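You operate a simulated robot arm through the tools that you are given. There is no shell and no other tool. Be economical: measure what you need, move in short steps, check, and stop when the job is done.

You are at the controls of a simulated robot arm. One attempt, no reset.

## Task
Lay the green strip across the jig's joint and roll the bubbles out.
Fine: turn both vacuum levers on first, leave them on; roller back. Set down upright: press roller. What is to be rubbed or washed off counts as gone when no trace of it is left.

Only the result counts: the job must be done as asked and must still hold three seconds after the hand-in. Knocking over, shifting, dropping, spilling or breaking anything else fails it.

## Robot
A 6-joint arm with a two-finger parallel gripper, fixed in place. Base frame: the origin is at the foot of the arm, x ahead of it, y to its left, z up. Lengths are in m, angles in degrees, forces in N, time in s.
With the tool pointing down near the work surface it reaches from about 0.44 to 0.86 m from the base axis. Its first joint turns from -115.0 to 115.0 degrees. Payload 4.2 kg.
Tool frame: the origin (TCP) lies between the finger pads and is the grasp point; the fingertips stand 0.023 m ahead of it; z points along the fingers, y is the line along which they close. Largest opening 0.094 m; finger width 0.038, thickness 0.01; the body of the gripper, 0.054 by 0.096 m, starts 0.039 m behind the TCP.
Orientation is told as [roll, pitch, yaw] about the base's x, y, z axes, in that order, counted from this pose: with the fingers straight down and closing along the base's y, the tool's x points along the base's -x, its y along +y and its z along -z.

## Interface
- The arm moves only by the tool drive_tool. Its argument "series" is a list of rows, each a list of 6 numbers: the shift along the tool's x, y, z in mm, then the turn, a rotation vector about the tool's x, y, z in degrees. In form: [[dx, dy, dz, ax, ay, az], ...]. A call has 1 to 12 rows; each row is the pose to reach, as a shift and turn from the pose commanded when the call began, along the tool's axes at that moment. "gripper" is the finger opening in mm, from 0 to 94, set as the call begins (left out, the last holds). Rows are played at 5 a second. More than 0.05 m and 8.6 degrees between two rows, or a gripper value outside its range, and nothing of the call is played. A pose out of reach is approached as far as the arm can. The call stops where the force on the tool passes 40 N (or 10 N more than at its start, if that is more) or the arm is blocked; 0.2 s more then pass. The fingers move at their own pace (about 0.108 m/s each) and stop on an object; they squeeze with about 25 N. The grip force told is the motor's: it shows also when the fingers shut on nothing. Time passes only in rows, and 0.2 s behind the last, so rows that repeat a pose let the fingers close. It gives the time, the measured TCP pose, the force on the tool (base axes), the opening and the grip force at its end, in the units of the frame above (readings bear some noise), with the torque about the TCP (base axes, N m) and any sound that the robot's microphone picked up.
- Cameras (640 x 400 px; columns grow to the right, rows downward): "scene" is fixed at [0.2202, 0.6586, 1.4868]; the picture's right is [-0.87, -0.50, 0.00], its down [-0.29, 0.50, -0.82] and it looks along [0.41, -0.71, -0.57] (base axes); focal length 313 px, centre (320, 200). "wrist" rides on the gripper at [0.086, 0.016, -0.074] in the tool frame; the picture's right is [-0.18, 0.98, 0.00], its down [-0.58, -0.11, -0.81] and it looks along [-0.79, -0.15, 0.59] (tool axes); focal length 243 px, centre (320, 200). There is no depth. A picture from a camera that has moved, and an enlarged one, comes with that camera's place and axes in the base frame and with its lens. The place of the scene camera against the robot may be out by one fixed shift of up to 0.012 m in any direction.
- camera(camera): a new picture of that camera. No time passes.
- lift_body(by): slides the trunk up (or, below 0, down) by that many m; the arm rides with it, the base frame stays. It gives what a move gives, with no picture.
- enlarge(camera, box): a new picture of the part [left, top, right, bottom] of that camera's present view, enlarged. No time passes.
- hand_in(): hands the job in; it is judged then, once.

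Work in short steps. Places have to be worked out from the pictures, the camera data and where the tool is seen: move nearer, look again, correct. Check each grasp and each placing, and mend what went wrong. You have 120 turns and 76 pictures in all, those below and enlarged ones among them. Open the gripper and draw the arm clear of the work before you hand the job in, unless the task says otherwise; then end with one line.

The tools are called by a JSON object that holds its "op" and its "data". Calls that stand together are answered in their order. drive_tool: Moves the arm, as the interface text tells. Its arguments: {"type":"object","properties":{"series":{"type":"array","items":{"type":"array","items":{"type":"number"}}},"gripper":{"type":"number"}},"required":["series"]} The other tools are called the same way: lift_body (by) slides the trunk up or down; camera (camera) takes a picture; enlarge (camera, box) takes an enlarged picture of a part of a camera's view; hand_in () hands the job in.

At the start:

```text
time_s: 0.0
tcp_pos: [0.5282, 0.289, 1.22]
ee_rot: [0.0, 0.0, -0.1]
wrist_force: [0.2, -0.2, 0.0]
wrist_torque: [0.03, 0.01, 0.0]
gripper_width: 0.0941
finger_force: 0.1
trunk travel left (down, up): [-0.825, 0.165]
```

scene: 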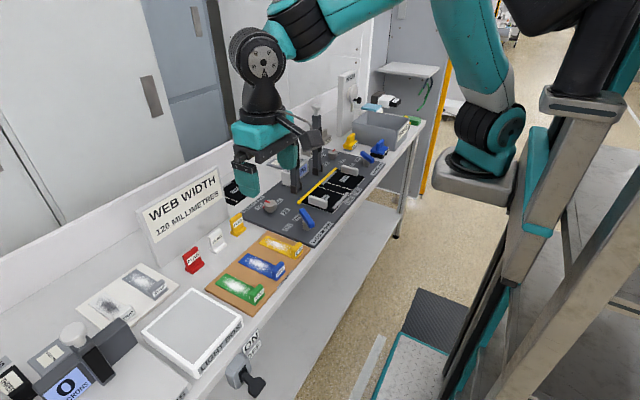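
wrist: 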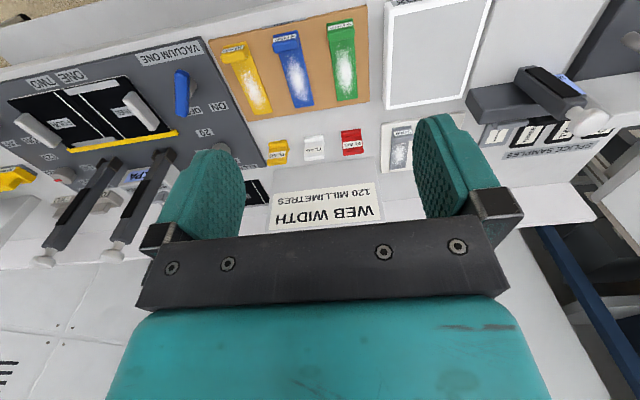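

I'll begin by looking closer at the bench with enlarged views of the jig and the strips.

{"op": "enlarge", "data": {"camera": "scene", "box": [220, 60, 440, 260]}}

{"op": "enlarge", "data": {"camera": "scene", "box": [0, 180, 320, 400]}}

{"op": "enlarge", "data": {"camera": "wrist", "box": [0, 0, 400, 280]}}

```text
2.00 times, centred on (330, 160) of scene
camera zoom: at [0.2202, 0.6586, 1.4868], right [-0.87, -0.5, 0.0], down [-0.29, 0.5, -0.82], along [0.41, -0.71, -0.57], focal length 626 px, centre (300, 280)
```

zoom: 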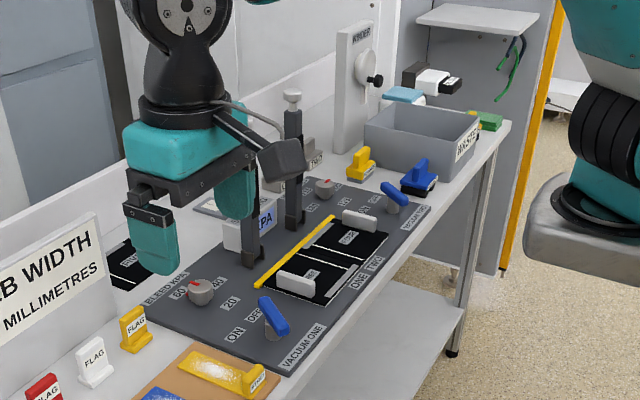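

```text
1.82 times, centred on (160, 290) of scene
camera zoom: at [0.2202, 0.6586, 1.4868], right [-0.87, -0.5, 0.0], down [-0.29, 0.5, -0.82], along [0.41, -0.71, -0.57], focal length 569 px, centre (611, 36)
```

zoom: 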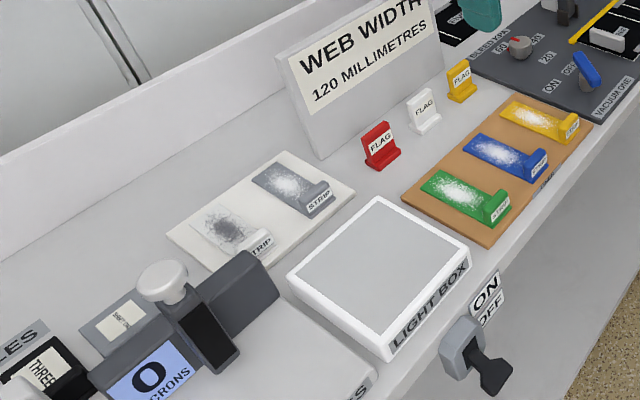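

```text
1.43 times, centred on (200, 140) of wrist
camera zoom: at [0.4426, 0.3057, 1.295], right [0.18, 0.98, 0.0], down [0.58, -0.11, 0.81], along [0.79, -0.15, -0.59], focal length 347 px, centre (491, 286)
```

zoom: 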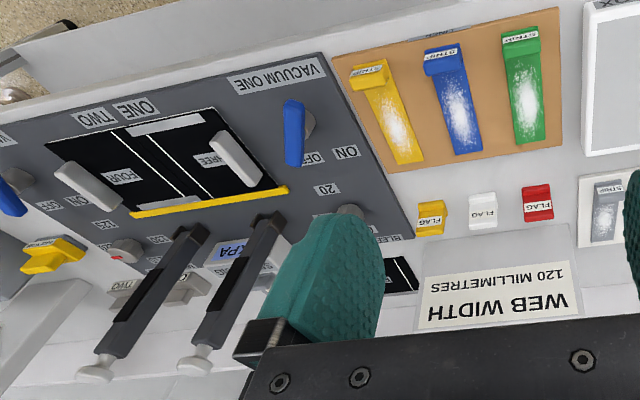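

The jig sits at about y -0.05 to -0.4. I'm sliding the arm sideways at this height to look at it from its own side.

{"op": "drive_tool", "data": {"series": [[0, -48, 0, 0, 0, 0], [0, -96, 0, 0, 0, 0], [0, -144, 0, 0, 0, 0], [0, -192, 0, 0, 0, 0], [0, -240, 0, 0, 0, 0], [0, -288, 0, 0, 0, 0], [0, -336, 0, 0, 0, 0], [0, -384, 0, 0, 0, 0], [0, -432, 0, 0, 0, 0], [0, -460, 0, 0, 0, 0]]}}

{"op": "camera", "data": {"camera": "wrist"}}

{"op": "camera", "data": {"camera": "scene"}}

```text
time_s: 2.2
tcp_pos: [0.5283, -0.1714, 1.2205]
ee_rot: [0.0, 0.0, 0.1]
wrist_force: [-0.2, -0.4, 0.5]
wrist_torque: [0.0, 0.03, 0.01]
gripper_width: 0.094
finger_force: 0.0
trunk travel left (down, up): [-0.825, 0.165]
```

```text
70 pictures are left
camera wrist: at [0.442, -0.1557, 1.2959], right [0.18, 0.98, 0.0], down [0.58, -0.11, 0.81], along [0.79, -0.15, -0.59], focal length 243 px, centre (320, 200)
```

wrist: 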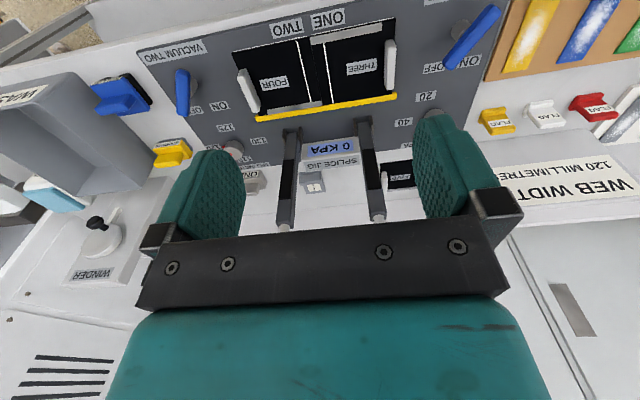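

```text
69 pictures are left
```

scene: 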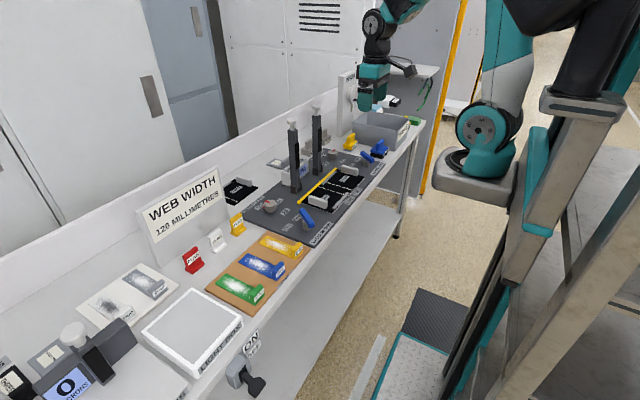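

Now enlarging the jig, and the right-hand items, in the wrist view.

{"op": "enlarge", "data": {"camera": "wrist", "box": [130, 0, 510, 200]}}

{"op": "enlarge", "data": {"camera": "scene", "box": [230, 100, 430, 250]}}

```text
1.68 times, centred on (320, 100) of wrist
camera zoom: at [0.442, -0.1557, 1.2959], right [0.18, 0.98, 0.0], down [0.58, -0.11, 0.81], along [0.79, -0.15, -0.59], focal length 409 px, centre (320, 368)
```

zoom: 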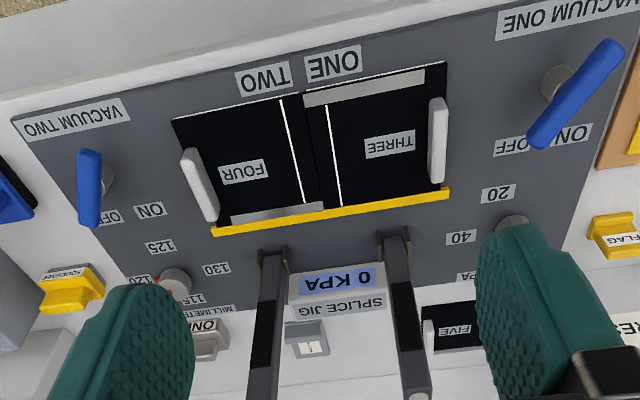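

```text
2.67 times, centred on (330, 175) of scene
camera zoom: at [0.2202, 0.6586, 1.4868], right [-0.87, -0.5, 0.0], down [-0.29, 0.5, -0.82], along [0.41, -0.71, -0.57], focal length 835 px, centre (293, 267)
```

zoom: 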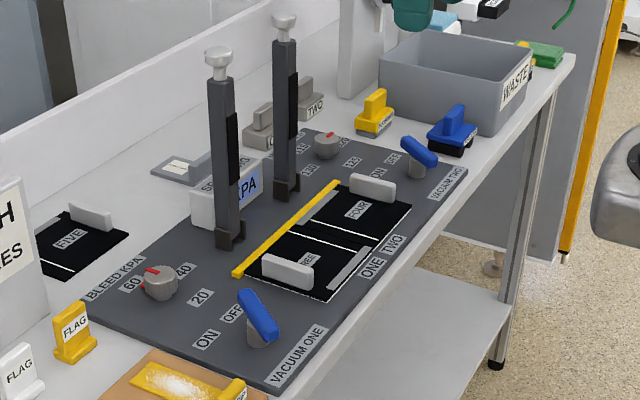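

Joint runs along x at about y=-0.20, x 0.59–0.71, jig top z≈0.865; white guide lines are ±20 mm either side, matching the strip's 40×120. Next I move toward lever two and the roller and lower the trunk for a closer look.

{"op": "drive_tool", "data": {"series": [[20, -45, 0, 0, 0, 0], [40, -90, 0, 0, 0, 0], [50, -135, 0, 0, 0, 0], [60, -180, 0, 0, 0, 0]]}}

{"op": "lift_body", "data": {"by": -0.14}}

{"op": "camera", "data": {"camera": "wrist"}}

```text
time_s: 3.2
tcp_pos: [0.4715, -0.3497, 1.2214]
ee_rot: [-0.1, 0.1, 0.2]
wrist_force: [-0.2, 0.5, 0.2]
wrist_torque: [-0.02, 0.01, 0.01]
gripper_width: 0.0942
finger_force: 0.0
trunk travel left (down, up): [-0.825, 0.165]
```

```text
time_s: 4.9
tcp_pos: [0.4727, -0.3493, 1.0807]
ee_rot: [0.1, 0.0, 0.0]
wrist_force: [0.4, 0.0, -0.6]
wrist_torque: [0.01, -0.02, -0.02]
gripper_width: 0.0939
finger_force: 0.2
trunk travel left (down, up): [-0.685, 0.305]
```

```text
66 pictures are left
camera wrist: at [0.3855, -0.3338, 1.1557], right [0.18, 0.98, 0.0], down [0.58, -0.11, 0.81], along [0.79, -0.15, -0.59], focal length 243 px, centre (320, 200)
```

wrist: 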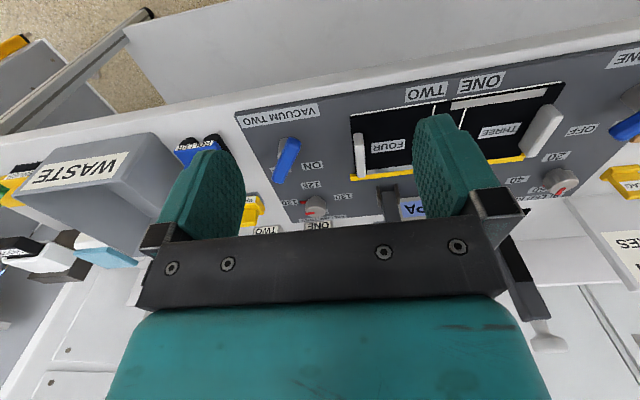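

Enlarging lever two and the blue tool near the waste bin ("ROLLER" label visible).

{"op": "enlarge", "data": {"camera": "wrist", "box": [150, 90, 350, 240]}}

{"op": "enlarge", "data": {"camera": "scene", "box": [330, 110, 430, 180]}}

{"op": "enlarge", "data": {"camera": "scene", "box": [250, 190, 340, 253]}}

```text
2.67 times, centred on (250, 165) of wrist
camera zoom: at [0.3855, -0.3338, 1.1557], right [0.18, 0.98, 0.0], down [0.58, -0.11, 0.81], along [0.79, -0.15, -0.59], focal length 647 px, centre (507, 293)
```

zoom: 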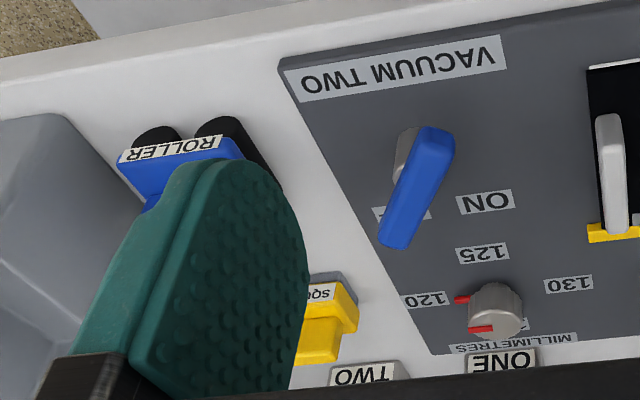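

```text
5.71 times, centred on (380, 145) of scene
camera zoom: at [0.2202, 0.6586, 1.4868], right [-0.87, -0.5, 0.0], down [-0.29, 0.5, -0.82], along [0.41, -0.71, -0.57], focal length 1789 px, centre (-23, 514)
```

zoom: 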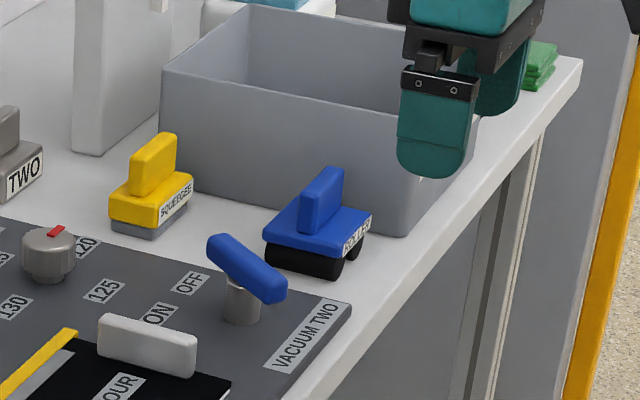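

```text
6.35 times, centred on (295, 222) of scene
camera zoom: at [0.2202, 0.6586, 1.4868], right [-0.87, -0.5, 0.0], down [-0.29, 0.5, -0.82], along [0.41, -0.71, -0.57], focal length 1988 px, centre (479, 64)
```

zoom: 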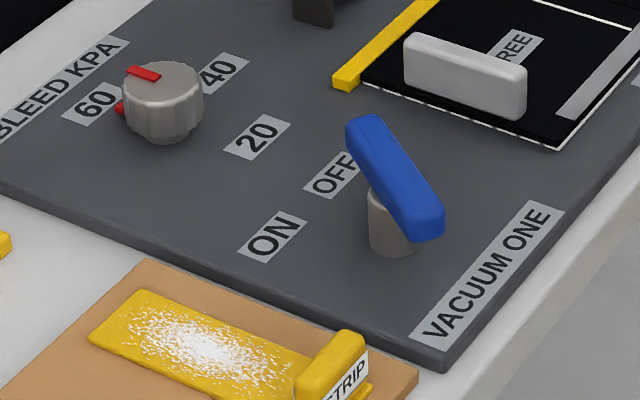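

Both levers are bars on vertical posts: two at about (0.622,-0.433), one at about (0.62,0.028), both pointing to OFF (-30°), with ON at +30°. I'm going above lever two with the fingers turned across it, then checking.

{"op": "drive_tool", "data": {"series": [[-28, -17, 16, 0, 0, 6], [-56, -34, 32, 0, 0, 12], [-84, -51, 48, 0, 0, 18], [-112, -67, 64, 0, 0, 24], [-150, -84, 80, 0, 0, 30]], "gripper": 60}}

{"op": "camera", "data": {"camera": "wrist"}}

{"op": "enlarge", "data": {"camera": "scene", "box": [330, 90, 430, 180]}}

```text
time_s: 6.1
tcp_pos: [0.6215, -0.4339, 0.9994]
ee_rot: [0.1, -0.1, -30.1]
wrist_force: [-0.1, 0.1, 1.1]
wrist_torque: [0.0, 0.0, 0.0]
gripper_width: 0.0602
finger_force: 0.1
trunk travel left (down, up): [-0.685, 0.305]
```

```text
62 pictures are left
camera wrist: at [0.5557, -0.3767, 1.0746], right [0.65, 0.76, 0.0], down [0.45, -0.39, 0.81], along [0.61, -0.53, -0.59], focal length 243 px, centre (320, 200)
```

wrist: 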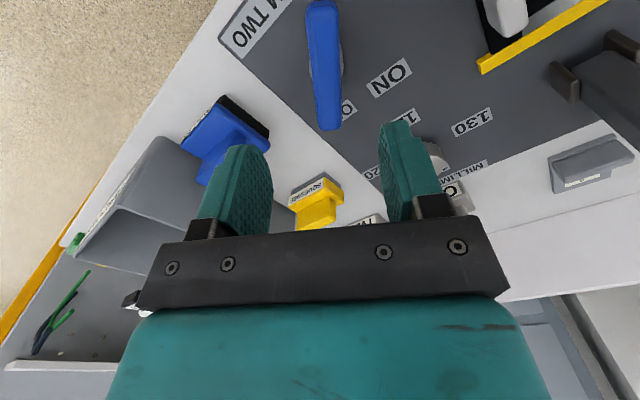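

```text
4.44 times, centred on (380, 135) of scene
camera zoom: at [0.2202, 0.6586, 1.4868], right [-0.87, -0.5, 0.0], down [-0.29, 0.5, -0.82], along [0.41, -0.71, -0.57], focal length 1391 px, centre (53, 489)
```

zoom: 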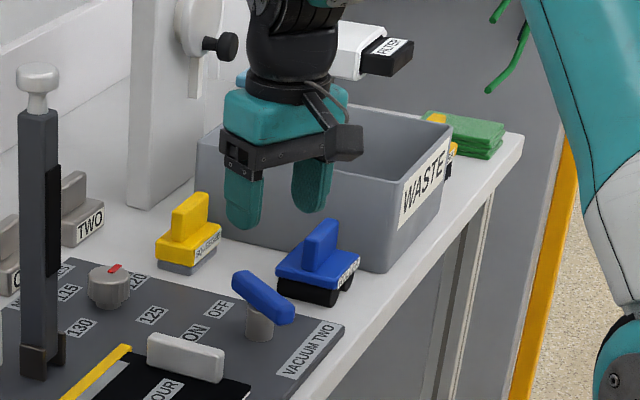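

Bar centre triangulates to about (0.616,-0.426,0.909). I descend with the fingers straddling it, tips above the jig.

{"op": "drive_tool", "data": {"series": [[6, 3, 30, 0, 0, 2], [6, 3, 60, 0, 0, 3], [6, 3, 84, 0, 0, 3]], "gripper": 50}}

{"op": "camera", "data": {"camera": "wrist"}}

```text
time_s: 6.9
tcp_pos: [0.617, -0.4275, 0.916]
ee_rot: [0.1, 0.0, -33.1]
wrist_force: [-1.4, -0.6, 0.0]
wrist_torque: [0.0, -0.01, -0.01]
gripper_width: 0.0498
finger_force: 0.1
trunk travel left (down, up): [-0.685, 0.305]
```

```text
60 pictures are left
camera wrist: at [0.5551, -0.3674, 0.9906], right [0.69, 0.72, 0.0], down [0.43, -0.41, 0.81], along [0.58, -0.56, -0.59], focal length 243 px, centre (320, 200)
```

wrist: 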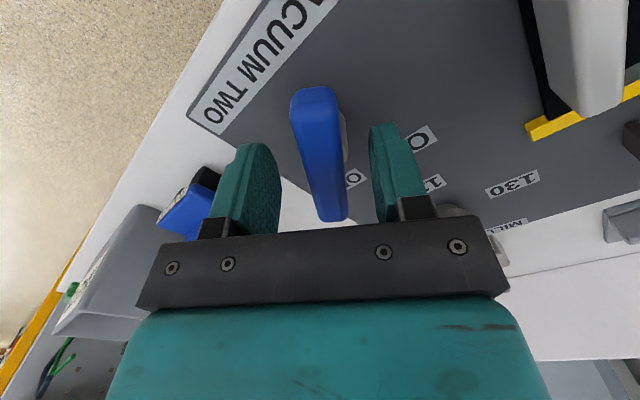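

The bar lies nicely between the fingers. Closing on it.

{"op": "drive_tool", "data": {"series": [[0, 0, 0, 0, 0, 0], [0, 0, 0, 0, 0, 0], [0, 0, 0, 0, 0, 0]], "gripper": 10}}

```text
time_s: 7.7
tcp_pos: [0.6197, -0.4264, 0.9154]
ee_rot: [0.1, 0.1, -32.8]
wrist_force: [3.1, 11.8, -4.9]
wrist_torque: [-0.18, -0.6, 0.08]
gripper_width: 0.0199
finger_force: 45.2
trunk travel left (down, up): [-0.685, 0.305]
```

Gripped (20 mm). Now turning it 62° counter-clockwise toward ON, shifting 2 mm to relieve the side load.

{"op": "drive_tool", "data": {"series": [[0, 2, 0, 0, 0, -8], [0, 2, 0, 0, 0, -16], [0, 2, 0, 0, 0, -24], [0, 2, 0, 0, 0, -32], [0, 2, 0, 0, 0, -40], [0, 2, 0, 0, 0, -48], [0, 2, 0, 0, 0, -56], [0, 2, 0, 0, 0, -63]]}}

{"op": "enlarge", "data": {"camera": "scene", "box": [250, 120, 430, 250]}}

```text
time_s: 9.0
tcp_pos: [0.6179, -0.4309, 0.9161]
ee_rot: [-0.4, 0.1, 9.3]
wrist_force: [0.4, -22.8, -15.3]
wrist_torque: [0.39, -0.26, -0.16]
gripper_width: 0.0202
finger_force: 45.2
trunk travel left (down, up): [-0.685, 0.305]
stopped in row 6: the force on the tool passed its limit at 42 N (the readings are from after the stop); the commanded pose is now the measured one
```

```text
3.08 times, centred on (340, 185) of scene
camera zoom: at [0.2202, 0.6586, 1.4868], right [-0.87, -0.5, 0.0], down [-0.29, 0.5, -0.82], along [0.41, -0.71, -0.57], focal length 963 px, centre (258, 246)
```

zoom: 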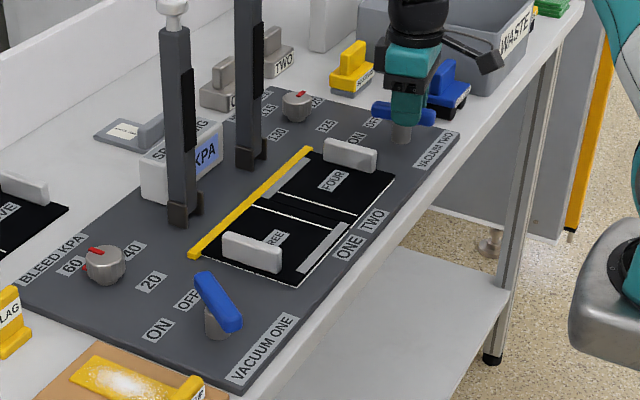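

The side force says the pivot is a few mm further toward -y. Shifting there and checking the load before turning on.

{"op": "drive_tool", "data": {"series": [[0, -3, 0, 0, 0, 0], [0, -4, 0, 0, 0, 0]]}}

```text
time_s: 9.6
tcp_pos: [0.6183, -0.4317, 0.9149]
ee_rot: [0.0, 0.1, 9.7]
wrist_force: [-16.0, -3.0, -13.4]
wrist_torque: [0.09, -0.8, -0.02]
gripper_width: 0.0201
finger_force: 44.8
trunk travel left (down, up): [-0.685, 0.305]
```

Side load is nearly gone. Continuing the turn to ~+30°.

{"op": "drive_tool", "data": {"series": [[2, 0, 1, 0, 0, -5], [2, 0, 1, 0, 0, -10], [2, 0, 1, 0, 0, -15], [2, 0, 1, 0, 0, -20], [2, 0, 1, 0, 0, -23]]}}

{"op": "enlarge", "data": {"camera": "scene", "box": [250, 120, 430, 250]}}

```text
time_s: 10.8
tcp_pos: [0.6197, -0.4338, 0.9155]
ee_rot: [-0.4, 0.1, 32.7]
wrist_force: [14.8, -11.4, -11.6]
wrist_torque: [0.5, 0.37, -0.07]
gripper_width: 0.02
finger_force: 44.6
trunk travel left (down, up): [-0.685, 0.305]
```

```text
3.08 times, centred on (340, 185) of scene
camera zoom: at [0.2202, 0.6586, 1.4868], right [-0.87, -0.5, 0.0], down [-0.29, 0.5, -0.82], along [0.41, -0.71, -0.57], focal length 963 px, centre (258, 246)
```

zoom: 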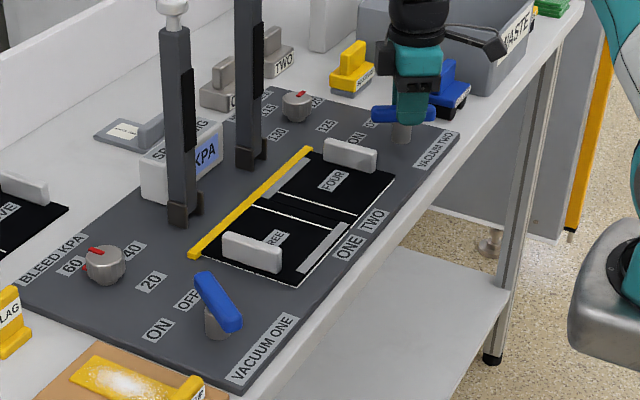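

Opening and rising to see how far the lever went.

{"op": "drive_tool", "data": {"series": [[0, 0, 0, 0, 0, 0], [0, 0, 0, 0, 0, 0], [0, 0, -40, 0, 0, 0], [0, 0, -80, 0, 0, 0]], "gripper": 60}}

{"op": "camera", "data": {"camera": "wrist"}}

{"op": "enlarge", "data": {"camera": "scene", "box": [250, 110, 430, 240]}}

```text
time_s: 11.8
tcp_pos: [0.6163, -0.4348, 0.9947]
ee_rot: [-0.2, 0.1, 32.6]
wrist_force: [-0.2, -1.2, -1.1]
wrist_torque: [0.01, 0.0, 0.02]
gripper_width: 0.0598
finger_force: 0.1
trunk travel left (down, up): [-0.685, 0.305]
```

```text
57 pictures are left
camera wrist: at [0.5359, -0.4672, 1.0701], right [-0.37, 0.93, 0.0], down [0.55, 0.23, 0.8], along [0.75, 0.3, -0.59], focal length 243 px, centre (320, 200)
```

wrist: 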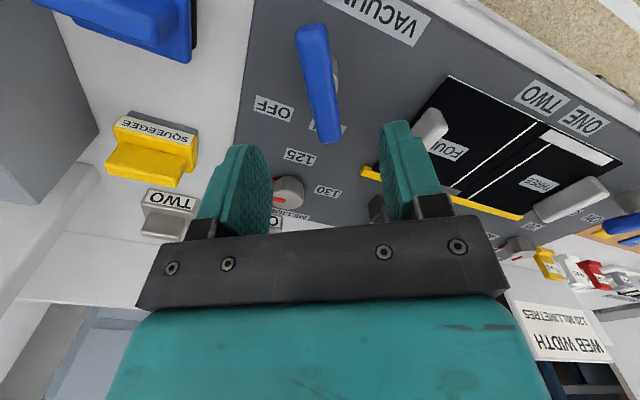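

```text
3.08 times, centred on (340, 175) of scene
camera zoom: at [0.2202, 0.6586, 1.4868], right [-0.87, -0.5, 0.0], down [-0.29, 0.5, -0.82], along [0.41, -0.71, -0.57], focal length 963 px, centre (258, 277)
```

zoom: 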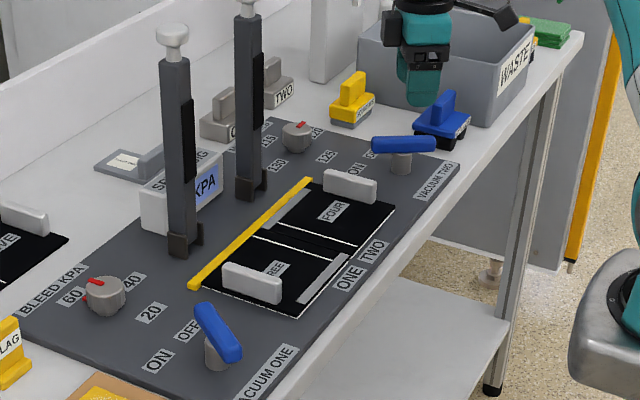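

Lever two now points at ON. Travelling to lever one, with a small bow toward the robot, turning the fingers back to -31°.

{"op": "drive_tool", "data": {"series": [[-4.2, 43.1, 0, 0, 0, 5.3], [-12.5, 83.5, 0, 0, 0, 10.6], [-25.1, 121.2, 0, 0, 0, 15.9], [-41.8, 156.1, 0, 0, 0, 21.2], [-62.8, 188.4, 0, 0, 0, 26.5], [-83.8, 220.7, 0, 0, 0, 31.8], [-104.7, 253, 0, 0, 0, 37.1], [-125.7, 285.3, 0, 0, 0, 42.4], [-150.8, 314.9, 0, 0, 0, 47.7], [-180.2, 341.7, 0, 0, 0, 53], [-213.7, 365.9, 0, 0, 0, 58.3], [-251.5, 387.4, 0, 0, 0, 63.6]]}}

{"op": "camera", "data": {"camera": "wrist"}}

```text
time_s: 14.4
tcp_pos: [0.6215, 0.0296, 0.9944]
ee_rot: [-0.2, -0.1, -31.1]
wrist_force: [-0.3, -0.8, 1.2]
wrist_torque: [0.04, 0.02, -0.04]
gripper_width: 0.06
finger_force: 0.1
trunk travel left (down, up): [-0.685, 0.305]
```

```text
55 pictures are left
camera wrist: at [0.5553, 0.0878, 1.0686], right [0.66, 0.75, 0.0], down [0.44, -0.39, 0.81], along [0.6, -0.54, -0.59], focal length 243 px, centre (320, 200)
```

wrist: 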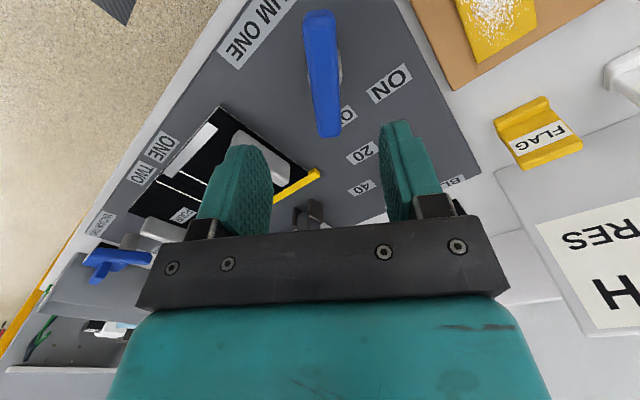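

Using what lever two taught, lever one's pivot should be about (0.629,0.030). Descending astride it and closing.

{"op": "drive_tool", "data": {"series": [[-7, 4, 30, 0, 0, 1], [-7, 4, 60, 0, 0, 2], [-7, 4, 78, 0, 0, 2], [-7, 4, 78, 0, 0, 2]], "gripper": 50}}

{"op": "drive_tool", "data": {"series": [[0, 0, 0, 0, 0, 0], [0, 0, 0, 0, 0, 0], [0, 0, 0, 0, 0, 0]], "gripper": 12}}

```text
time_s: 15.4
tcp_pos: [0.6285, 0.0302, 0.9145]
ee_rot: [-0.1, -0.2, -32.9]
wrist_force: [-0.8, 0.1, 0.5]
wrist_torque: [-0.05, -0.01, -0.01]
gripper_width: 0.0499
finger_force: 0.0
trunk travel left (down, up): [-0.685, 0.305]
```

```text
time_s: 16.2
tcp_pos: [0.6292, 0.0286, 0.9132]
ee_rot: [-0.3, -0.2, -33.1]
wrist_force: [-5.5, -10.6, -3.8]
wrist_torque: [0.29, -0.73, 0.04]
gripper_width: 0.0201
finger_force: 45.0
trunk travel left (down, up): [-0.685, 0.305]
```

Gripped, with ~12 N side load; shifting 2 mm and turning in stages.

{"op": "drive_tool", "data": {"series": [[0, -2, 0, 0, 0, -5], [0, -2, 0, 0, 0, -12], [0, -2, 0, 0, 0, -19], [0, -2, 0, 0, 0, -26], [0, -2, 0, 0, 0, -33]]}}

```text
time_s: 17.4
tcp_pos: [0.6297, 0.0302, 0.914]
ee_rot: [-0.2, 0.0, 0.3]
wrist_force: [14.4, 15.7, -35.5]
wrist_torque: [0.5, -0.95, -0.07]
gripper_width: 0.0196
finger_force: 45.0
trunk travel left (down, up): [-0.685, 0.305]
```

Relieving the built-up load by small shifts, then continuing.

{"op": "drive_tool", "data": {"series": [[-2, 2, 2, 0, 0, 0], [-2, 2, 2, 0, 0, -4], [-2, 2, 2, 0, 0, -11]]}}

```text
time_s: 18.2
tcp_pos: [0.6294, 0.0321, 0.9146]
ee_rot: [-0.2, 0.1, 11.1]
wrist_force: [1.3, 12.5, 1.9]
wrist_torque: [0.25, 1.65, -0.03]
gripper_width: 0.0199
finger_force: 45.0
trunk travel left (down, up): [-0.685, 0.305]
```

Load is low. Finishing the turn to about +33°.

{"op": "drive_tool", "data": {"series": [[0, 1.5, 0, 0, 0, -5], [0, 1.5, 0, 0, 0, -10], [0, 1.5, 0, 0, 0, -16], [0, 1.5, 0, 0, 0, -22]]}}

```text
time_s: 19.2
tcp_pos: [0.6297, 0.0318, 0.914]
ee_rot: [-0.2, 0.1, 33.3]
wrist_force: [-6.9, 17.7, 13.8]
wrist_torque: [0.61, -0.15, -0.06]
gripper_width: 0.0201
finger_force: 44.5
trunk travel left (down, up): [-0.685, 0.305]
```

Turned. Opening, rising, and checking both levers.

{"op": "drive_tool", "data": {"series": [[0, 0, 0, 0, 0, 0], [0, 0, 0, 0, 0, 0], [0, 0, -40, 0, 0, 0], [0, 0, -86, 0, 0, 0]], "gripper": 60}}

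{"op": "camera", "data": {"camera": "wrist"}}

{"op": "enlarge", "data": {"camera": "scene", "box": [230, 110, 410, 250]}}

```text
time_s: 20.2
tcp_pos: [0.6301, 0.0322, 0.9976]
ee_rot: [-0.1, 0.2, 33.0]
wrist_force: [0.3, -0.2, -0.6]
wrist_torque: [-0.03, 0.05, 0.03]
gripper_width: 0.0601
finger_force: 0.0
trunk travel left (down, up): [-0.685, 0.305]
```

```text
54 pictures are left
camera wrist: at [0.5492, -0.0018, 1.073], right [-0.38, 0.92, 0.0], down [0.55, 0.23, 0.8], along [0.74, 0.3, -0.59], focal length 243 px, centre (320, 200)
```

wrist: 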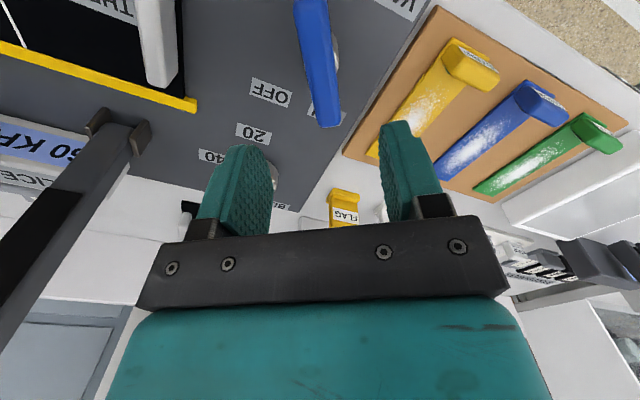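

```text
2.86 times, centred on (320, 180) of scene
camera zoom: at [0.2202, 0.6586, 1.4868], right [-0.87, -0.5, 0.0], down [-0.29, 0.5, -0.82], along [0.41, -0.71, -0.57], focal length 894 px, centre (320, 257)
```

zoom: 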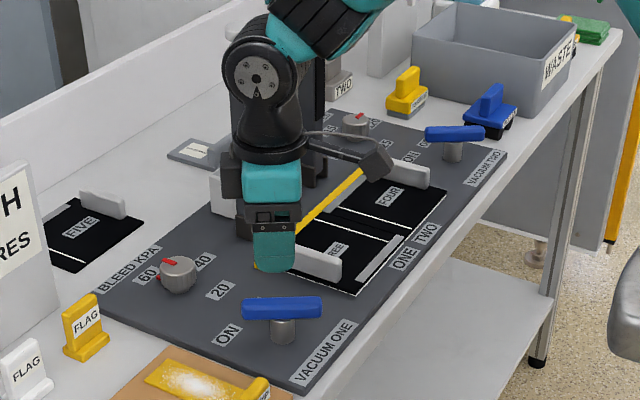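

Gauge reads 60 kPa, both levers on. Now moving above the green strip's tab with fingers square to it.

{"op": "drive_tool", "data": {"series": [[-17, 37, -5, 0, 0, 5], [-34, 73, -5, 0, 0, 10], [-51, 110, -5, 0, 0, 15], [-68, 147, -5, 0, 0, 20], [-85, 183, -5, 0, 0, 25], [-102, 220, -5, 0, 0, 29], [-119, 256, -5, 0, 0, 33]]}}

{"op": "camera", "data": {"camera": "wrist"}}

{"op": "enlarge", "data": {"camera": "scene", "box": [190, 220, 320, 320]}}

```text
time_s: 21.8
tcp_pos: [0.5898, 0.3097, 1.0033]
ee_rot: [-0.2, 0.1, -0.1]
wrist_force: [0.3, -0.6, 0.0]
wrist_torque: [-0.03, -0.01, 0.05]
gripper_width: 0.0598
finger_force: 0.0
trunk travel left (down, up): [-0.685, 0.305]
```

```text
52 pictures are left
camera wrist: at [0.5039, 0.3265, 1.0781], right [0.19, 0.98, 0.0], down [0.58, -0.11, 0.81], along [0.79, -0.15, -0.59], focal length 243 px, centre (320, 200)
```

wrist: 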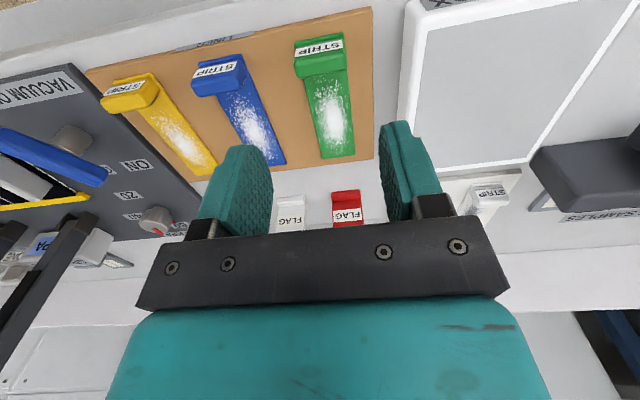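

```text
4.00 times, centred on (255, 270) of scene
camera zoom: at [0.2202, 0.6586, 1.4868], right [-0.87, -0.5, 0.0], down [-0.29, 0.5, -0.82], along [0.41, -0.71, -0.57], focal length 1252 px, centre (580, -80)
```

zoom: 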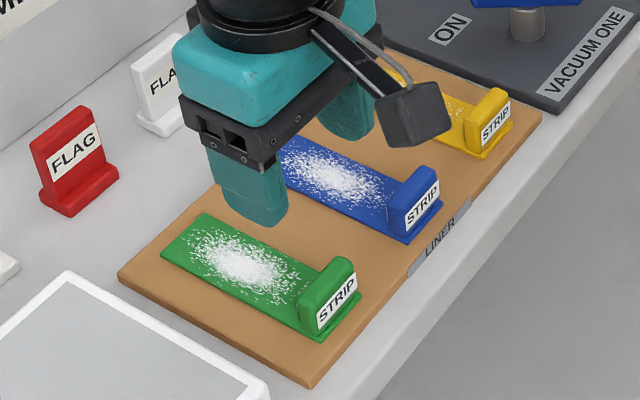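

Tab at about (0.59,0.311). Descending to 0.93 for a closer check.

{"op": "drive_tool", "data": {"series": [[0, 1, 37, 0, 0, 0], [0, 1, 73, 0, 0, 0]], "gripper": 60}}

{"op": "camera", "data": {"camera": "wrist"}}

{"op": "enlarge", "data": {"camera": "scene", "box": [190, 220, 320, 320]}}

```text
time_s: 22.4
tcp_pos: [0.5888, 0.3118, 0.9305]
ee_rot: [-0.4, 0.0, 0.0]
wrist_force: [-0.2, 0.1, 0.7]
wrist_torque: [0.01, 0.0, 0.0]
gripper_width: 0.0599
finger_force: 0.1
trunk travel left (down, up): [-0.685, 0.305]
```

```text
50 pictures are left
camera wrist: at [0.5031, 0.3284, 1.0054], right [0.18, 0.98, 0.0], down [0.58, -0.1, 0.81], along [0.79, -0.15, -0.59], focal length 243 px, centre (320, 200)
```

wrist: 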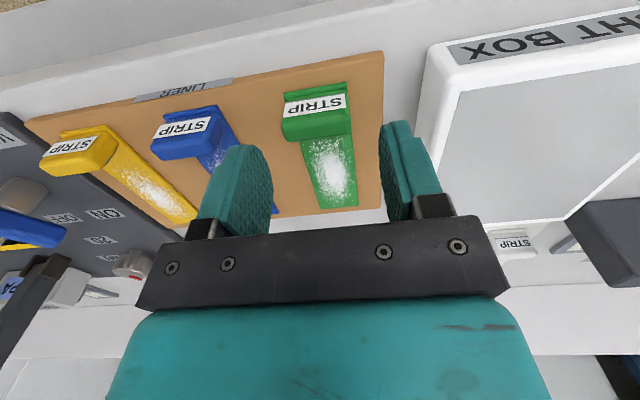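

```text
4.00 times, centred on (255, 270) of scene
camera zoom: at [0.2202, 0.6586, 1.4868], right [-0.87, -0.5, 0.0], down [-0.29, 0.5, -0.82], along [0.41, -0.71, -0.57], focal length 1252 px, centre (580, -80)
```

zoom: 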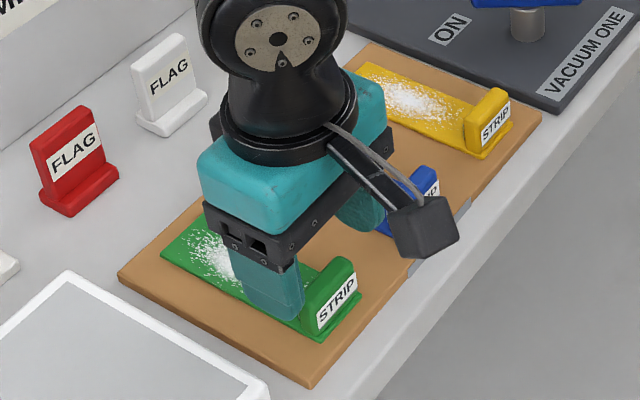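

Tab top is at about (0.592,0.309,0.886). Descending to grip it, fingertips staying just above the liner.

{"op": "drive_tool", "data": {"series": [[-3, -3, 20, 0, 0, 0], [-3, -3, 40, 0, 0, 0], [-3, -3, 40, 0, 0, 0]], "gripper": 60}}

{"op": "camera", "data": {"camera": "wrist"}}

```text
time_s: 23.2
tcp_pos: [0.5937, 0.3098, 0.8899]
ee_rot: [-0.3, 0.0, 0.0]
wrist_force: [-1.0, 0.4, -0.5]
wrist_torque: [0.01, 0.02, -0.02]
gripper_width: 0.06
finger_force: 0.0
trunk travel left (down, up): [-0.685, 0.305]
```

```text
48 pictures are left
camera wrist: at [0.5068, 0.325, 0.965], right [0.18, 0.98, 0.0], down [0.58, -0.1, 0.81], along [0.79, -0.15, -0.59], focal length 243 px, centre (320, 200)
```

wrist: 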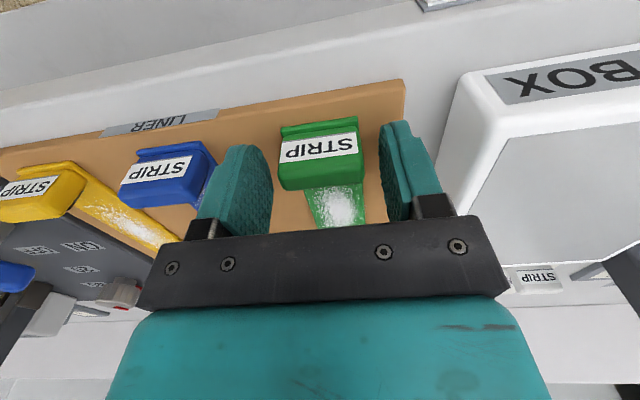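

Tab sits between the pads. Closing.

{"op": "drive_tool", "data": {"series": [[0, 0, 0, 0, 0, 0], [0, 0, 0, 0, 0, 0], [0, 0, 0, 0, 0, 0]], "gripper": 25}}

{"op": "drive_tool", "data": {"series": [[0, 0, -10, 0, 0, 0], [0, 0, -40, 0, 0, 0]]}}

{"op": "enlarge", "data": {"camera": "scene", "box": [190, 220, 320, 320]}}

{"op": "camera", "data": {"camera": "wrist"}}

```text
time_s: 24.0
tcp_pos: [0.593, 0.3075, 0.8889]
ee_rot: [-0.3, 0.0, -0.1]
wrist_force: [0.0, 0.2, 0.5]
wrist_torque: [0.05, -0.07, 0.04]
gripper_width: 0.039
finger_force: 25.0
trunk travel left (down, up): [-0.685, 0.305]
```

```text
time_s: 24.6
tcp_pos: [0.5936, 0.3093, 0.929]
ee_rot: [-0.2, 0.0, 0.1]
wrist_force: [0.0, 0.3, -0.1]
wrist_torque: [-0.02, -0.01, 0.01]
gripper_width: 0.0391
finger_force: 24.9
trunk travel left (down, up): [-0.685, 0.305]
```

```text
4.00 times, centred on (255, 270) of scene
camera zoom: at [0.2202, 0.6586, 1.4868], right [-0.87, -0.5, 0.0], down [-0.29, 0.5, -0.82], along [0.41, -0.71, -0.57], focal length 1252 px, centre (580, -80)
```

zoom: 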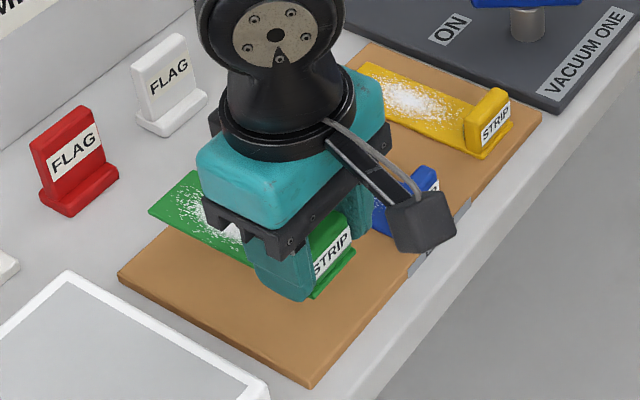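

```text
46 pictures are left
camera wrist: at [0.5068, 0.3255, 1.0043], right [0.18, 0.98, -0.01], down [0.58, -0.1, 0.81], along [0.79, -0.15, -0.59], focal length 243 px, centre (320, 200)
```

wrist: 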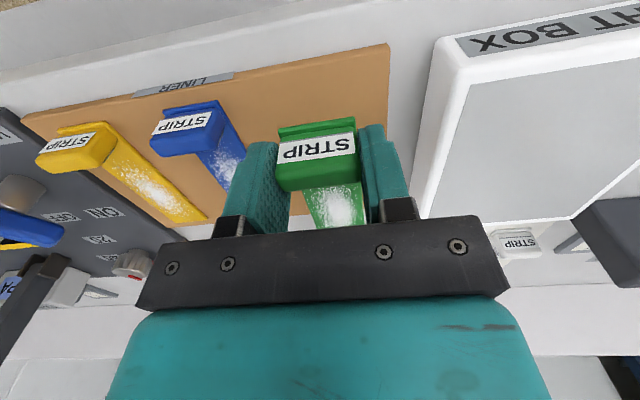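

The strip hangs level. Lifting it clear of the levers and carrying it to the joint.

{"op": "drive_tool", "data": {"series": [[10, 0, -30, 0, 0, 0], [20, 0, -60, 0, 0, 0], [30, 0, -90, 0, 0, 0]]}}

{"op": "drive_tool", "data": {"series": [[0, -43, 0, 0, 0, 0], [0, -86, 0, 0, 0, 0], [0, -129, 0, 0, 0, 0], [0, -172, 0, 0, 0, 0], [0, -215, 0, 0, 0, 0], [0, -258, 0, 0, 0, 0], [0, -301, 0, 0, 0, 0], [0, -344, 0, 0, 0, 0], [0, -387, 0, 0, 0, 0], [0, -430, 0, 0, 0, 0], [0, -473, 0, 0, 0, 0], [0, -510, 0, 0, 0, 0]]}}

{"op": "camera", "data": {"camera": "wrist"}}

{"op": "camera", "data": {"camera": "scene"}}

```text
time_s: 25.4
tcp_pos: [0.5619, 0.3105, 1.0207]
ee_rot: [-0.3, -0.1, 0.2]
wrist_force: [0.2, 0.7, 0.6]
wrist_torque: [0.01, -0.04, -0.03]
gripper_width: 0.0392
finger_force: 25.0
trunk travel left (down, up): [-0.685, 0.305]
```

```text
time_s: 28.0
tcp_pos: [0.5642, -0.2024, 1.0217]
ee_rot: [-0.3, 0.0, 0.0]
wrist_force: [-0.5, 0.8, -0.8]
wrist_torque: [-0.03, 0.02, 0.01]
gripper_width: 0.0392
finger_force: 25.0
trunk travel left (down, up): [-0.685, 0.305]
```

```text
45 pictures are left
camera wrist: at [0.4778, -0.1858, 1.0961], right [0.18, 0.98, -0.01], down [0.58, -0.1, 0.81], along [0.79, -0.15, -0.59], focal length 243 px, centre (320, 200)
```

wrist: 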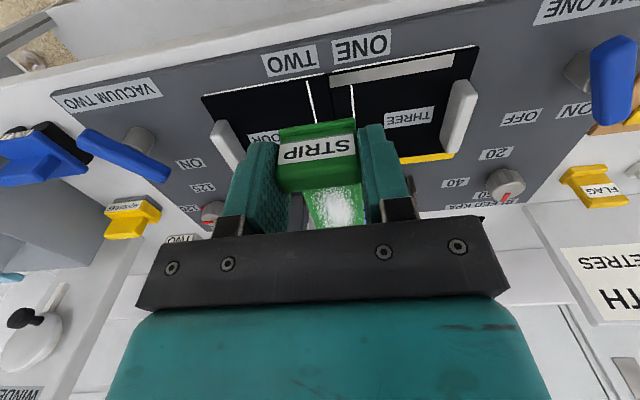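

```text
44 pictures are left
```

scene: 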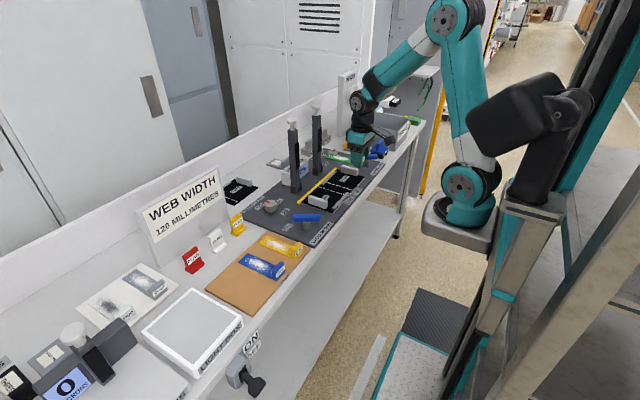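

Enlarging the joint to fix its position.

{"op": "enlarge", "data": {"camera": "wrist", "box": [190, 20, 490, 180]}}

```text
2.13 times, centred on (340, 100) of wrist
camera zoom: at [0.4778, -0.1858, 1.0961], right [0.18, 0.98, -0.01], down [0.58, -0.1, 0.81], along [0.79, -0.15, -0.59], focal length 518 px, centre (277, 413)
```

zoom: 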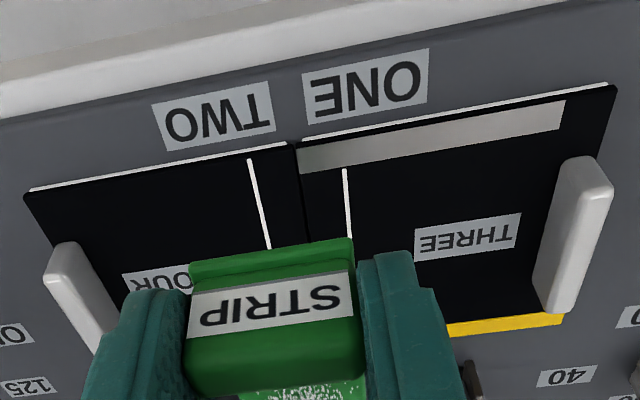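

Strip centre matches the joint in y (−0.2015). Moving forward to x≈0.592 and lowering to about 3 cm above the web to compare the end with the yellow rail.

{"op": "drive_tool", "data": {"series": [[-14, 1, 32, 0, 0, 0], [-28, 1, 65, 0, 0, 0], [-28, 1, 97, 0, 0, 0], [-28, 1, 97, 0, 0, 0]]}}

{"op": "enlarge", "data": {"camera": "scene", "box": [290, 140, 390, 220]}}

{"op": "enlarge", "data": {"camera": "wrist", "box": [190, 60, 490, 240]}}

```text
time_s: 29.0
tcp_pos: [0.5912, -0.2013, 0.9241]
ee_rot: [-0.3, -0.1, 0.0]
wrist_force: [0.2, -0.4, 0.1]
wrist_torque: [0.0, -0.04, 0.0]
gripper_width: 0.0389
finger_force: 25.3
trunk travel left (down, up): [-0.685, 0.305]
```

```text
5.00 times, centred on (340, 180) of scene
camera zoom: at [0.2202, 0.6586, 1.4868], right [-0.87, -0.5, 0.0], down [-0.29, 0.5, -0.82], along [0.41, -0.71, -0.57], focal length 1565 px, centre (220, 300)
```

zoom: 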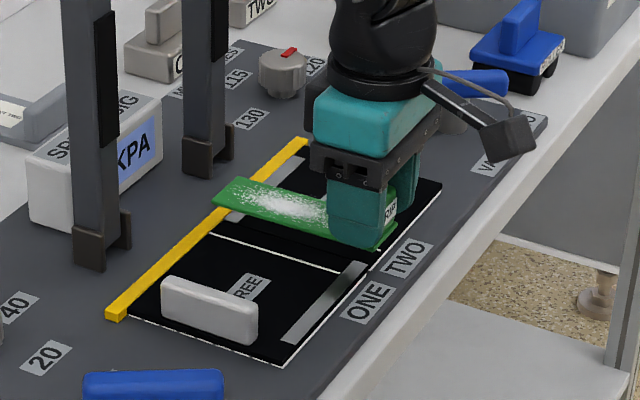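

```text
2.13 times, centred on (340, 150) of wrist
camera zoom: at [0.5049, -0.1846, 0.9989], right [0.18, 0.98, 0.0], down [0.58, -0.1, 0.81], along [0.79, -0.15, -0.59], focal length 518 px, centre (277, 307)
```

zoom: 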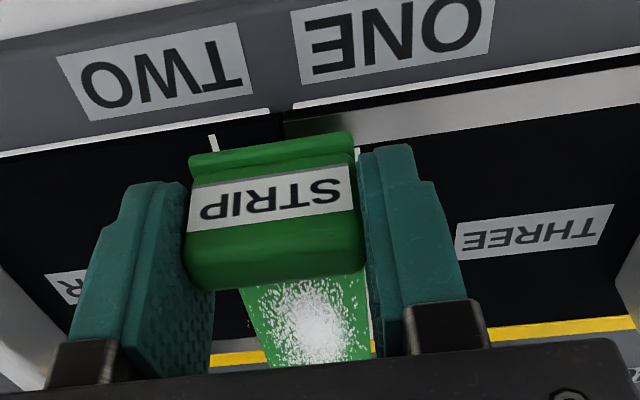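

Far end clears the yellow rail by a small margin at this x. Lowering gently, 1 mm further back.

{"op": "drive_tool", "data": {"series": [[1, 0, 10, 0, 0, 0], [1, 0, 20, 0, 0, 0], [1, 0, 25, 0, 0, 0], [1, 0, 28, 0, 0, 0]]}}

{"op": "enlarge", "data": {"camera": "scene", "box": [290, 140, 390, 220]}}

```text
time_s: 30.0
tcp_pos: [0.5887, -0.1999, 0.8989]
ee_rot: [-0.2, -0.1, 0.0]
wrist_force: [-2.6, 0.4, 20.7]
wrist_torque: [0.03, -0.3, -0.05]
gripper_width: 0.0392
finger_force: 24.7
trunk travel left (down, up): [-0.685, 0.305]
```

```text
5.00 times, centred on (340, 180) of scene
camera zoom: at [0.2202, 0.6586, 1.4868], right [-0.87, -0.5, 0.0], down [-0.29, 0.5, -0.82], along [0.41, -0.71, -0.57], focal length 1565 px, centre (220, 300)
```

zoom: 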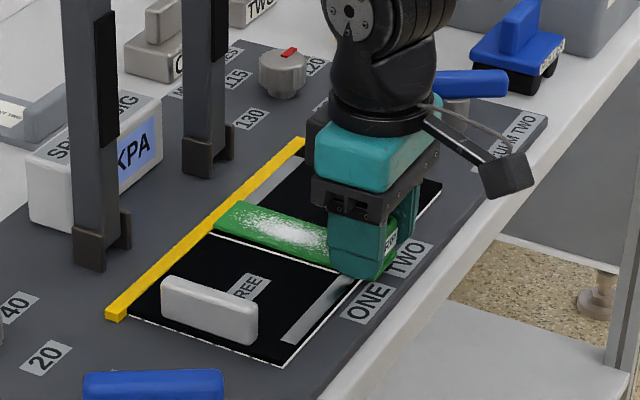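

Contact felt and the strip lies by the rail between the guide lines. Releasing and rising to inspect.

{"op": "drive_tool", "data": {"series": [[0, 0, 0, 0, 0, 0], [0, 0, 0, 0, 0, 0], [0, 0, -40, 0, 0, 0], [10, 0, -90, 0, 0, 0], [40, 0, -120, 0, 0, 0]], "gripper": 60}}

{"op": "enlarge", "data": {"camera": "wrist", "box": [190, 40, 490, 220]}}

{"op": "enlarge", "data": {"camera": "scene", "box": [290, 140, 390, 220]}}

```text
refused: row 4 steps farther than a row can; nothing moved
```

```text
2.13 times, centred on (340, 130) of wrist
camera zoom: at [0.5029, -0.1846, 0.9734], right [0.18, 0.98, -0.01], down [0.58, -0.1, 0.81], along [0.79, -0.15, -0.59], focal length 518 px, centre (277, 349)
```

zoom: 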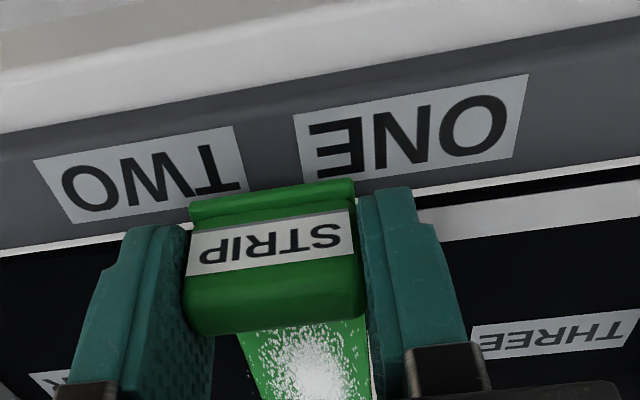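

```text
5.00 times, centred on (340, 180) of scene
camera zoom: at [0.2202, 0.6586, 1.4868], right [-0.87, -0.5, 0.0], down [-0.29, 0.5, -0.82], along [0.41, -0.71, -0.57], focal length 1565 px, centre (220, 300)
```

zoom: 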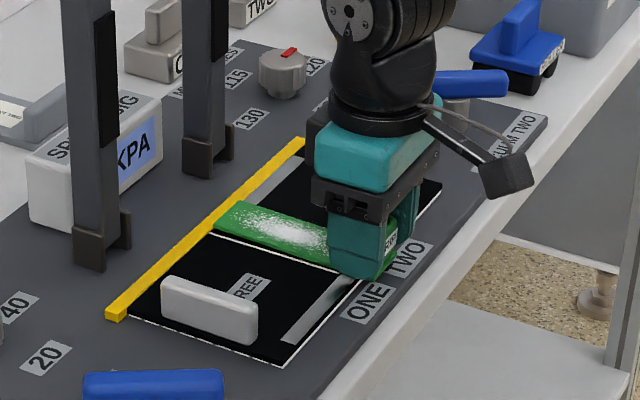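

A row was too long; repeating the release with shorter steps.

{"op": "drive_tool", "data": {"series": [[0, 0, 0, 0, 0, 0], [0, 0, 0, 0, 0, 0], [0, 0, -35, 0, 0, 0], [10, 0, -75, 0, 0, 0], [30, 0, -110, 0, 0, 0]], "gripper": 60}}

{"op": "enlarge", "data": {"camera": "wrist", "box": [190, 40, 490, 220]}}

{"op": "enlarge", "data": {"camera": "scene", "box": [290, 140, 390, 220]}}

```text
time_s: 31.2
tcp_pos: [0.5606, -0.2, 1.0101]
ee_rot: [-0.4, 0.1, 0.0]
wrist_force: [0.8, 0.1, 0.3]
wrist_torque: [0.01, 0.03, 0.01]
gripper_width: 0.06
finger_force: 0.0
trunk travel left (down, up): [-0.685, 0.305]
```

```text
2.13 times, centred on (340, 130) of wrist
camera zoom: at [0.4736, -0.1842, 1.0836], right [0.18, 0.98, 0.0], down [0.58, -0.1, 0.81], along [0.79, -0.15, -0.59], focal length 518 px, centre (277, 349)
```

zoom: 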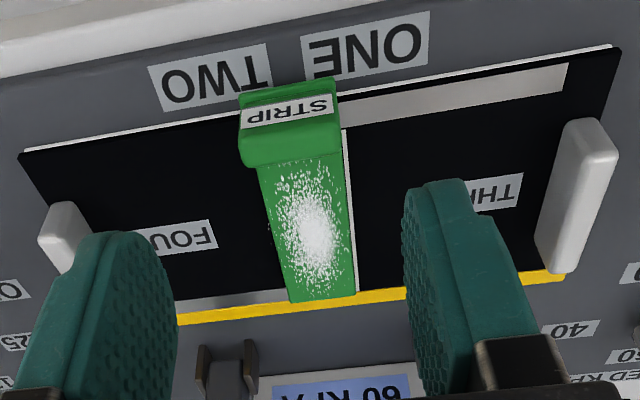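

```text
5.00 times, centred on (340, 180) of scene
camera zoom: at [0.2202, 0.6586, 1.4868], right [-0.87, -0.5, 0.0], down [-0.29, 0.5, -0.82], along [0.41, -0.71, -0.57], focal length 1565 px, centre (220, 300)
```

zoom: 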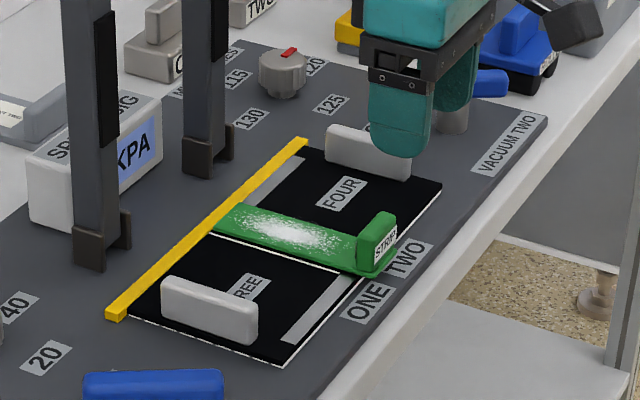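

Position in y is right on the joint. Looking closer at the far end against the rail.

{"op": "enlarge", "data": {"camera": "wrist", "box": [290, 130, 390, 190]}}

{"op": "enlarge", "data": {"camera": "scene", "box": [320, 165, 380, 205]}}

```text
6.40 times, centred on (340, 160) of wrist
camera zoom: at [0.4736, -0.1842, 1.0836], right [0.18, 0.98, 0.0], down [0.58, -0.1, 0.81], along [0.79, -0.15, -0.59], focal length 1553 px, centre (192, 456)
```

zoom: 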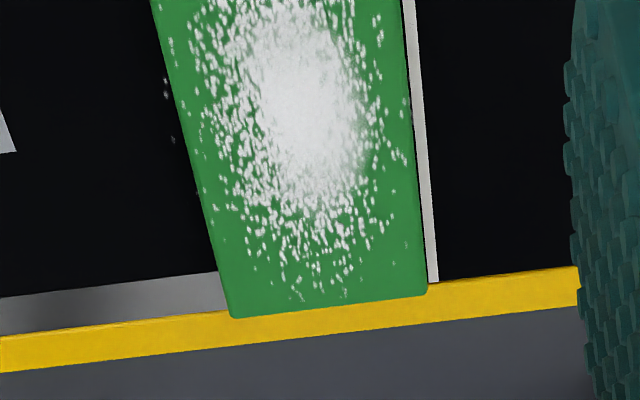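

```text
10.00 times, centred on (350, 185) of scene
camera zoom: at [0.2202, 0.6586, 1.4868], right [-0.87, -0.5, 0.0], down [-0.29, 0.5, -0.82], along [0.41, -0.71, -0.57], focal length 3130 px, centre (20, 350)
```

zoom: 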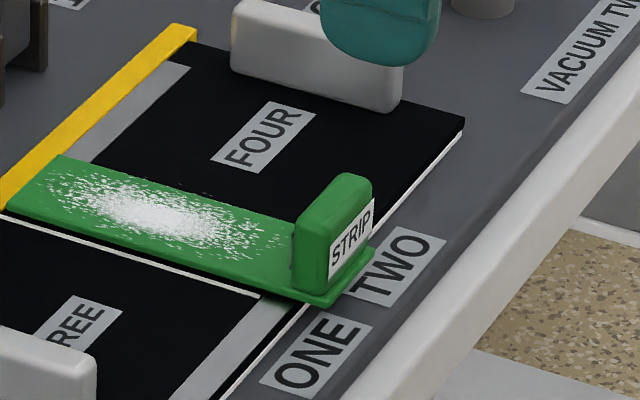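

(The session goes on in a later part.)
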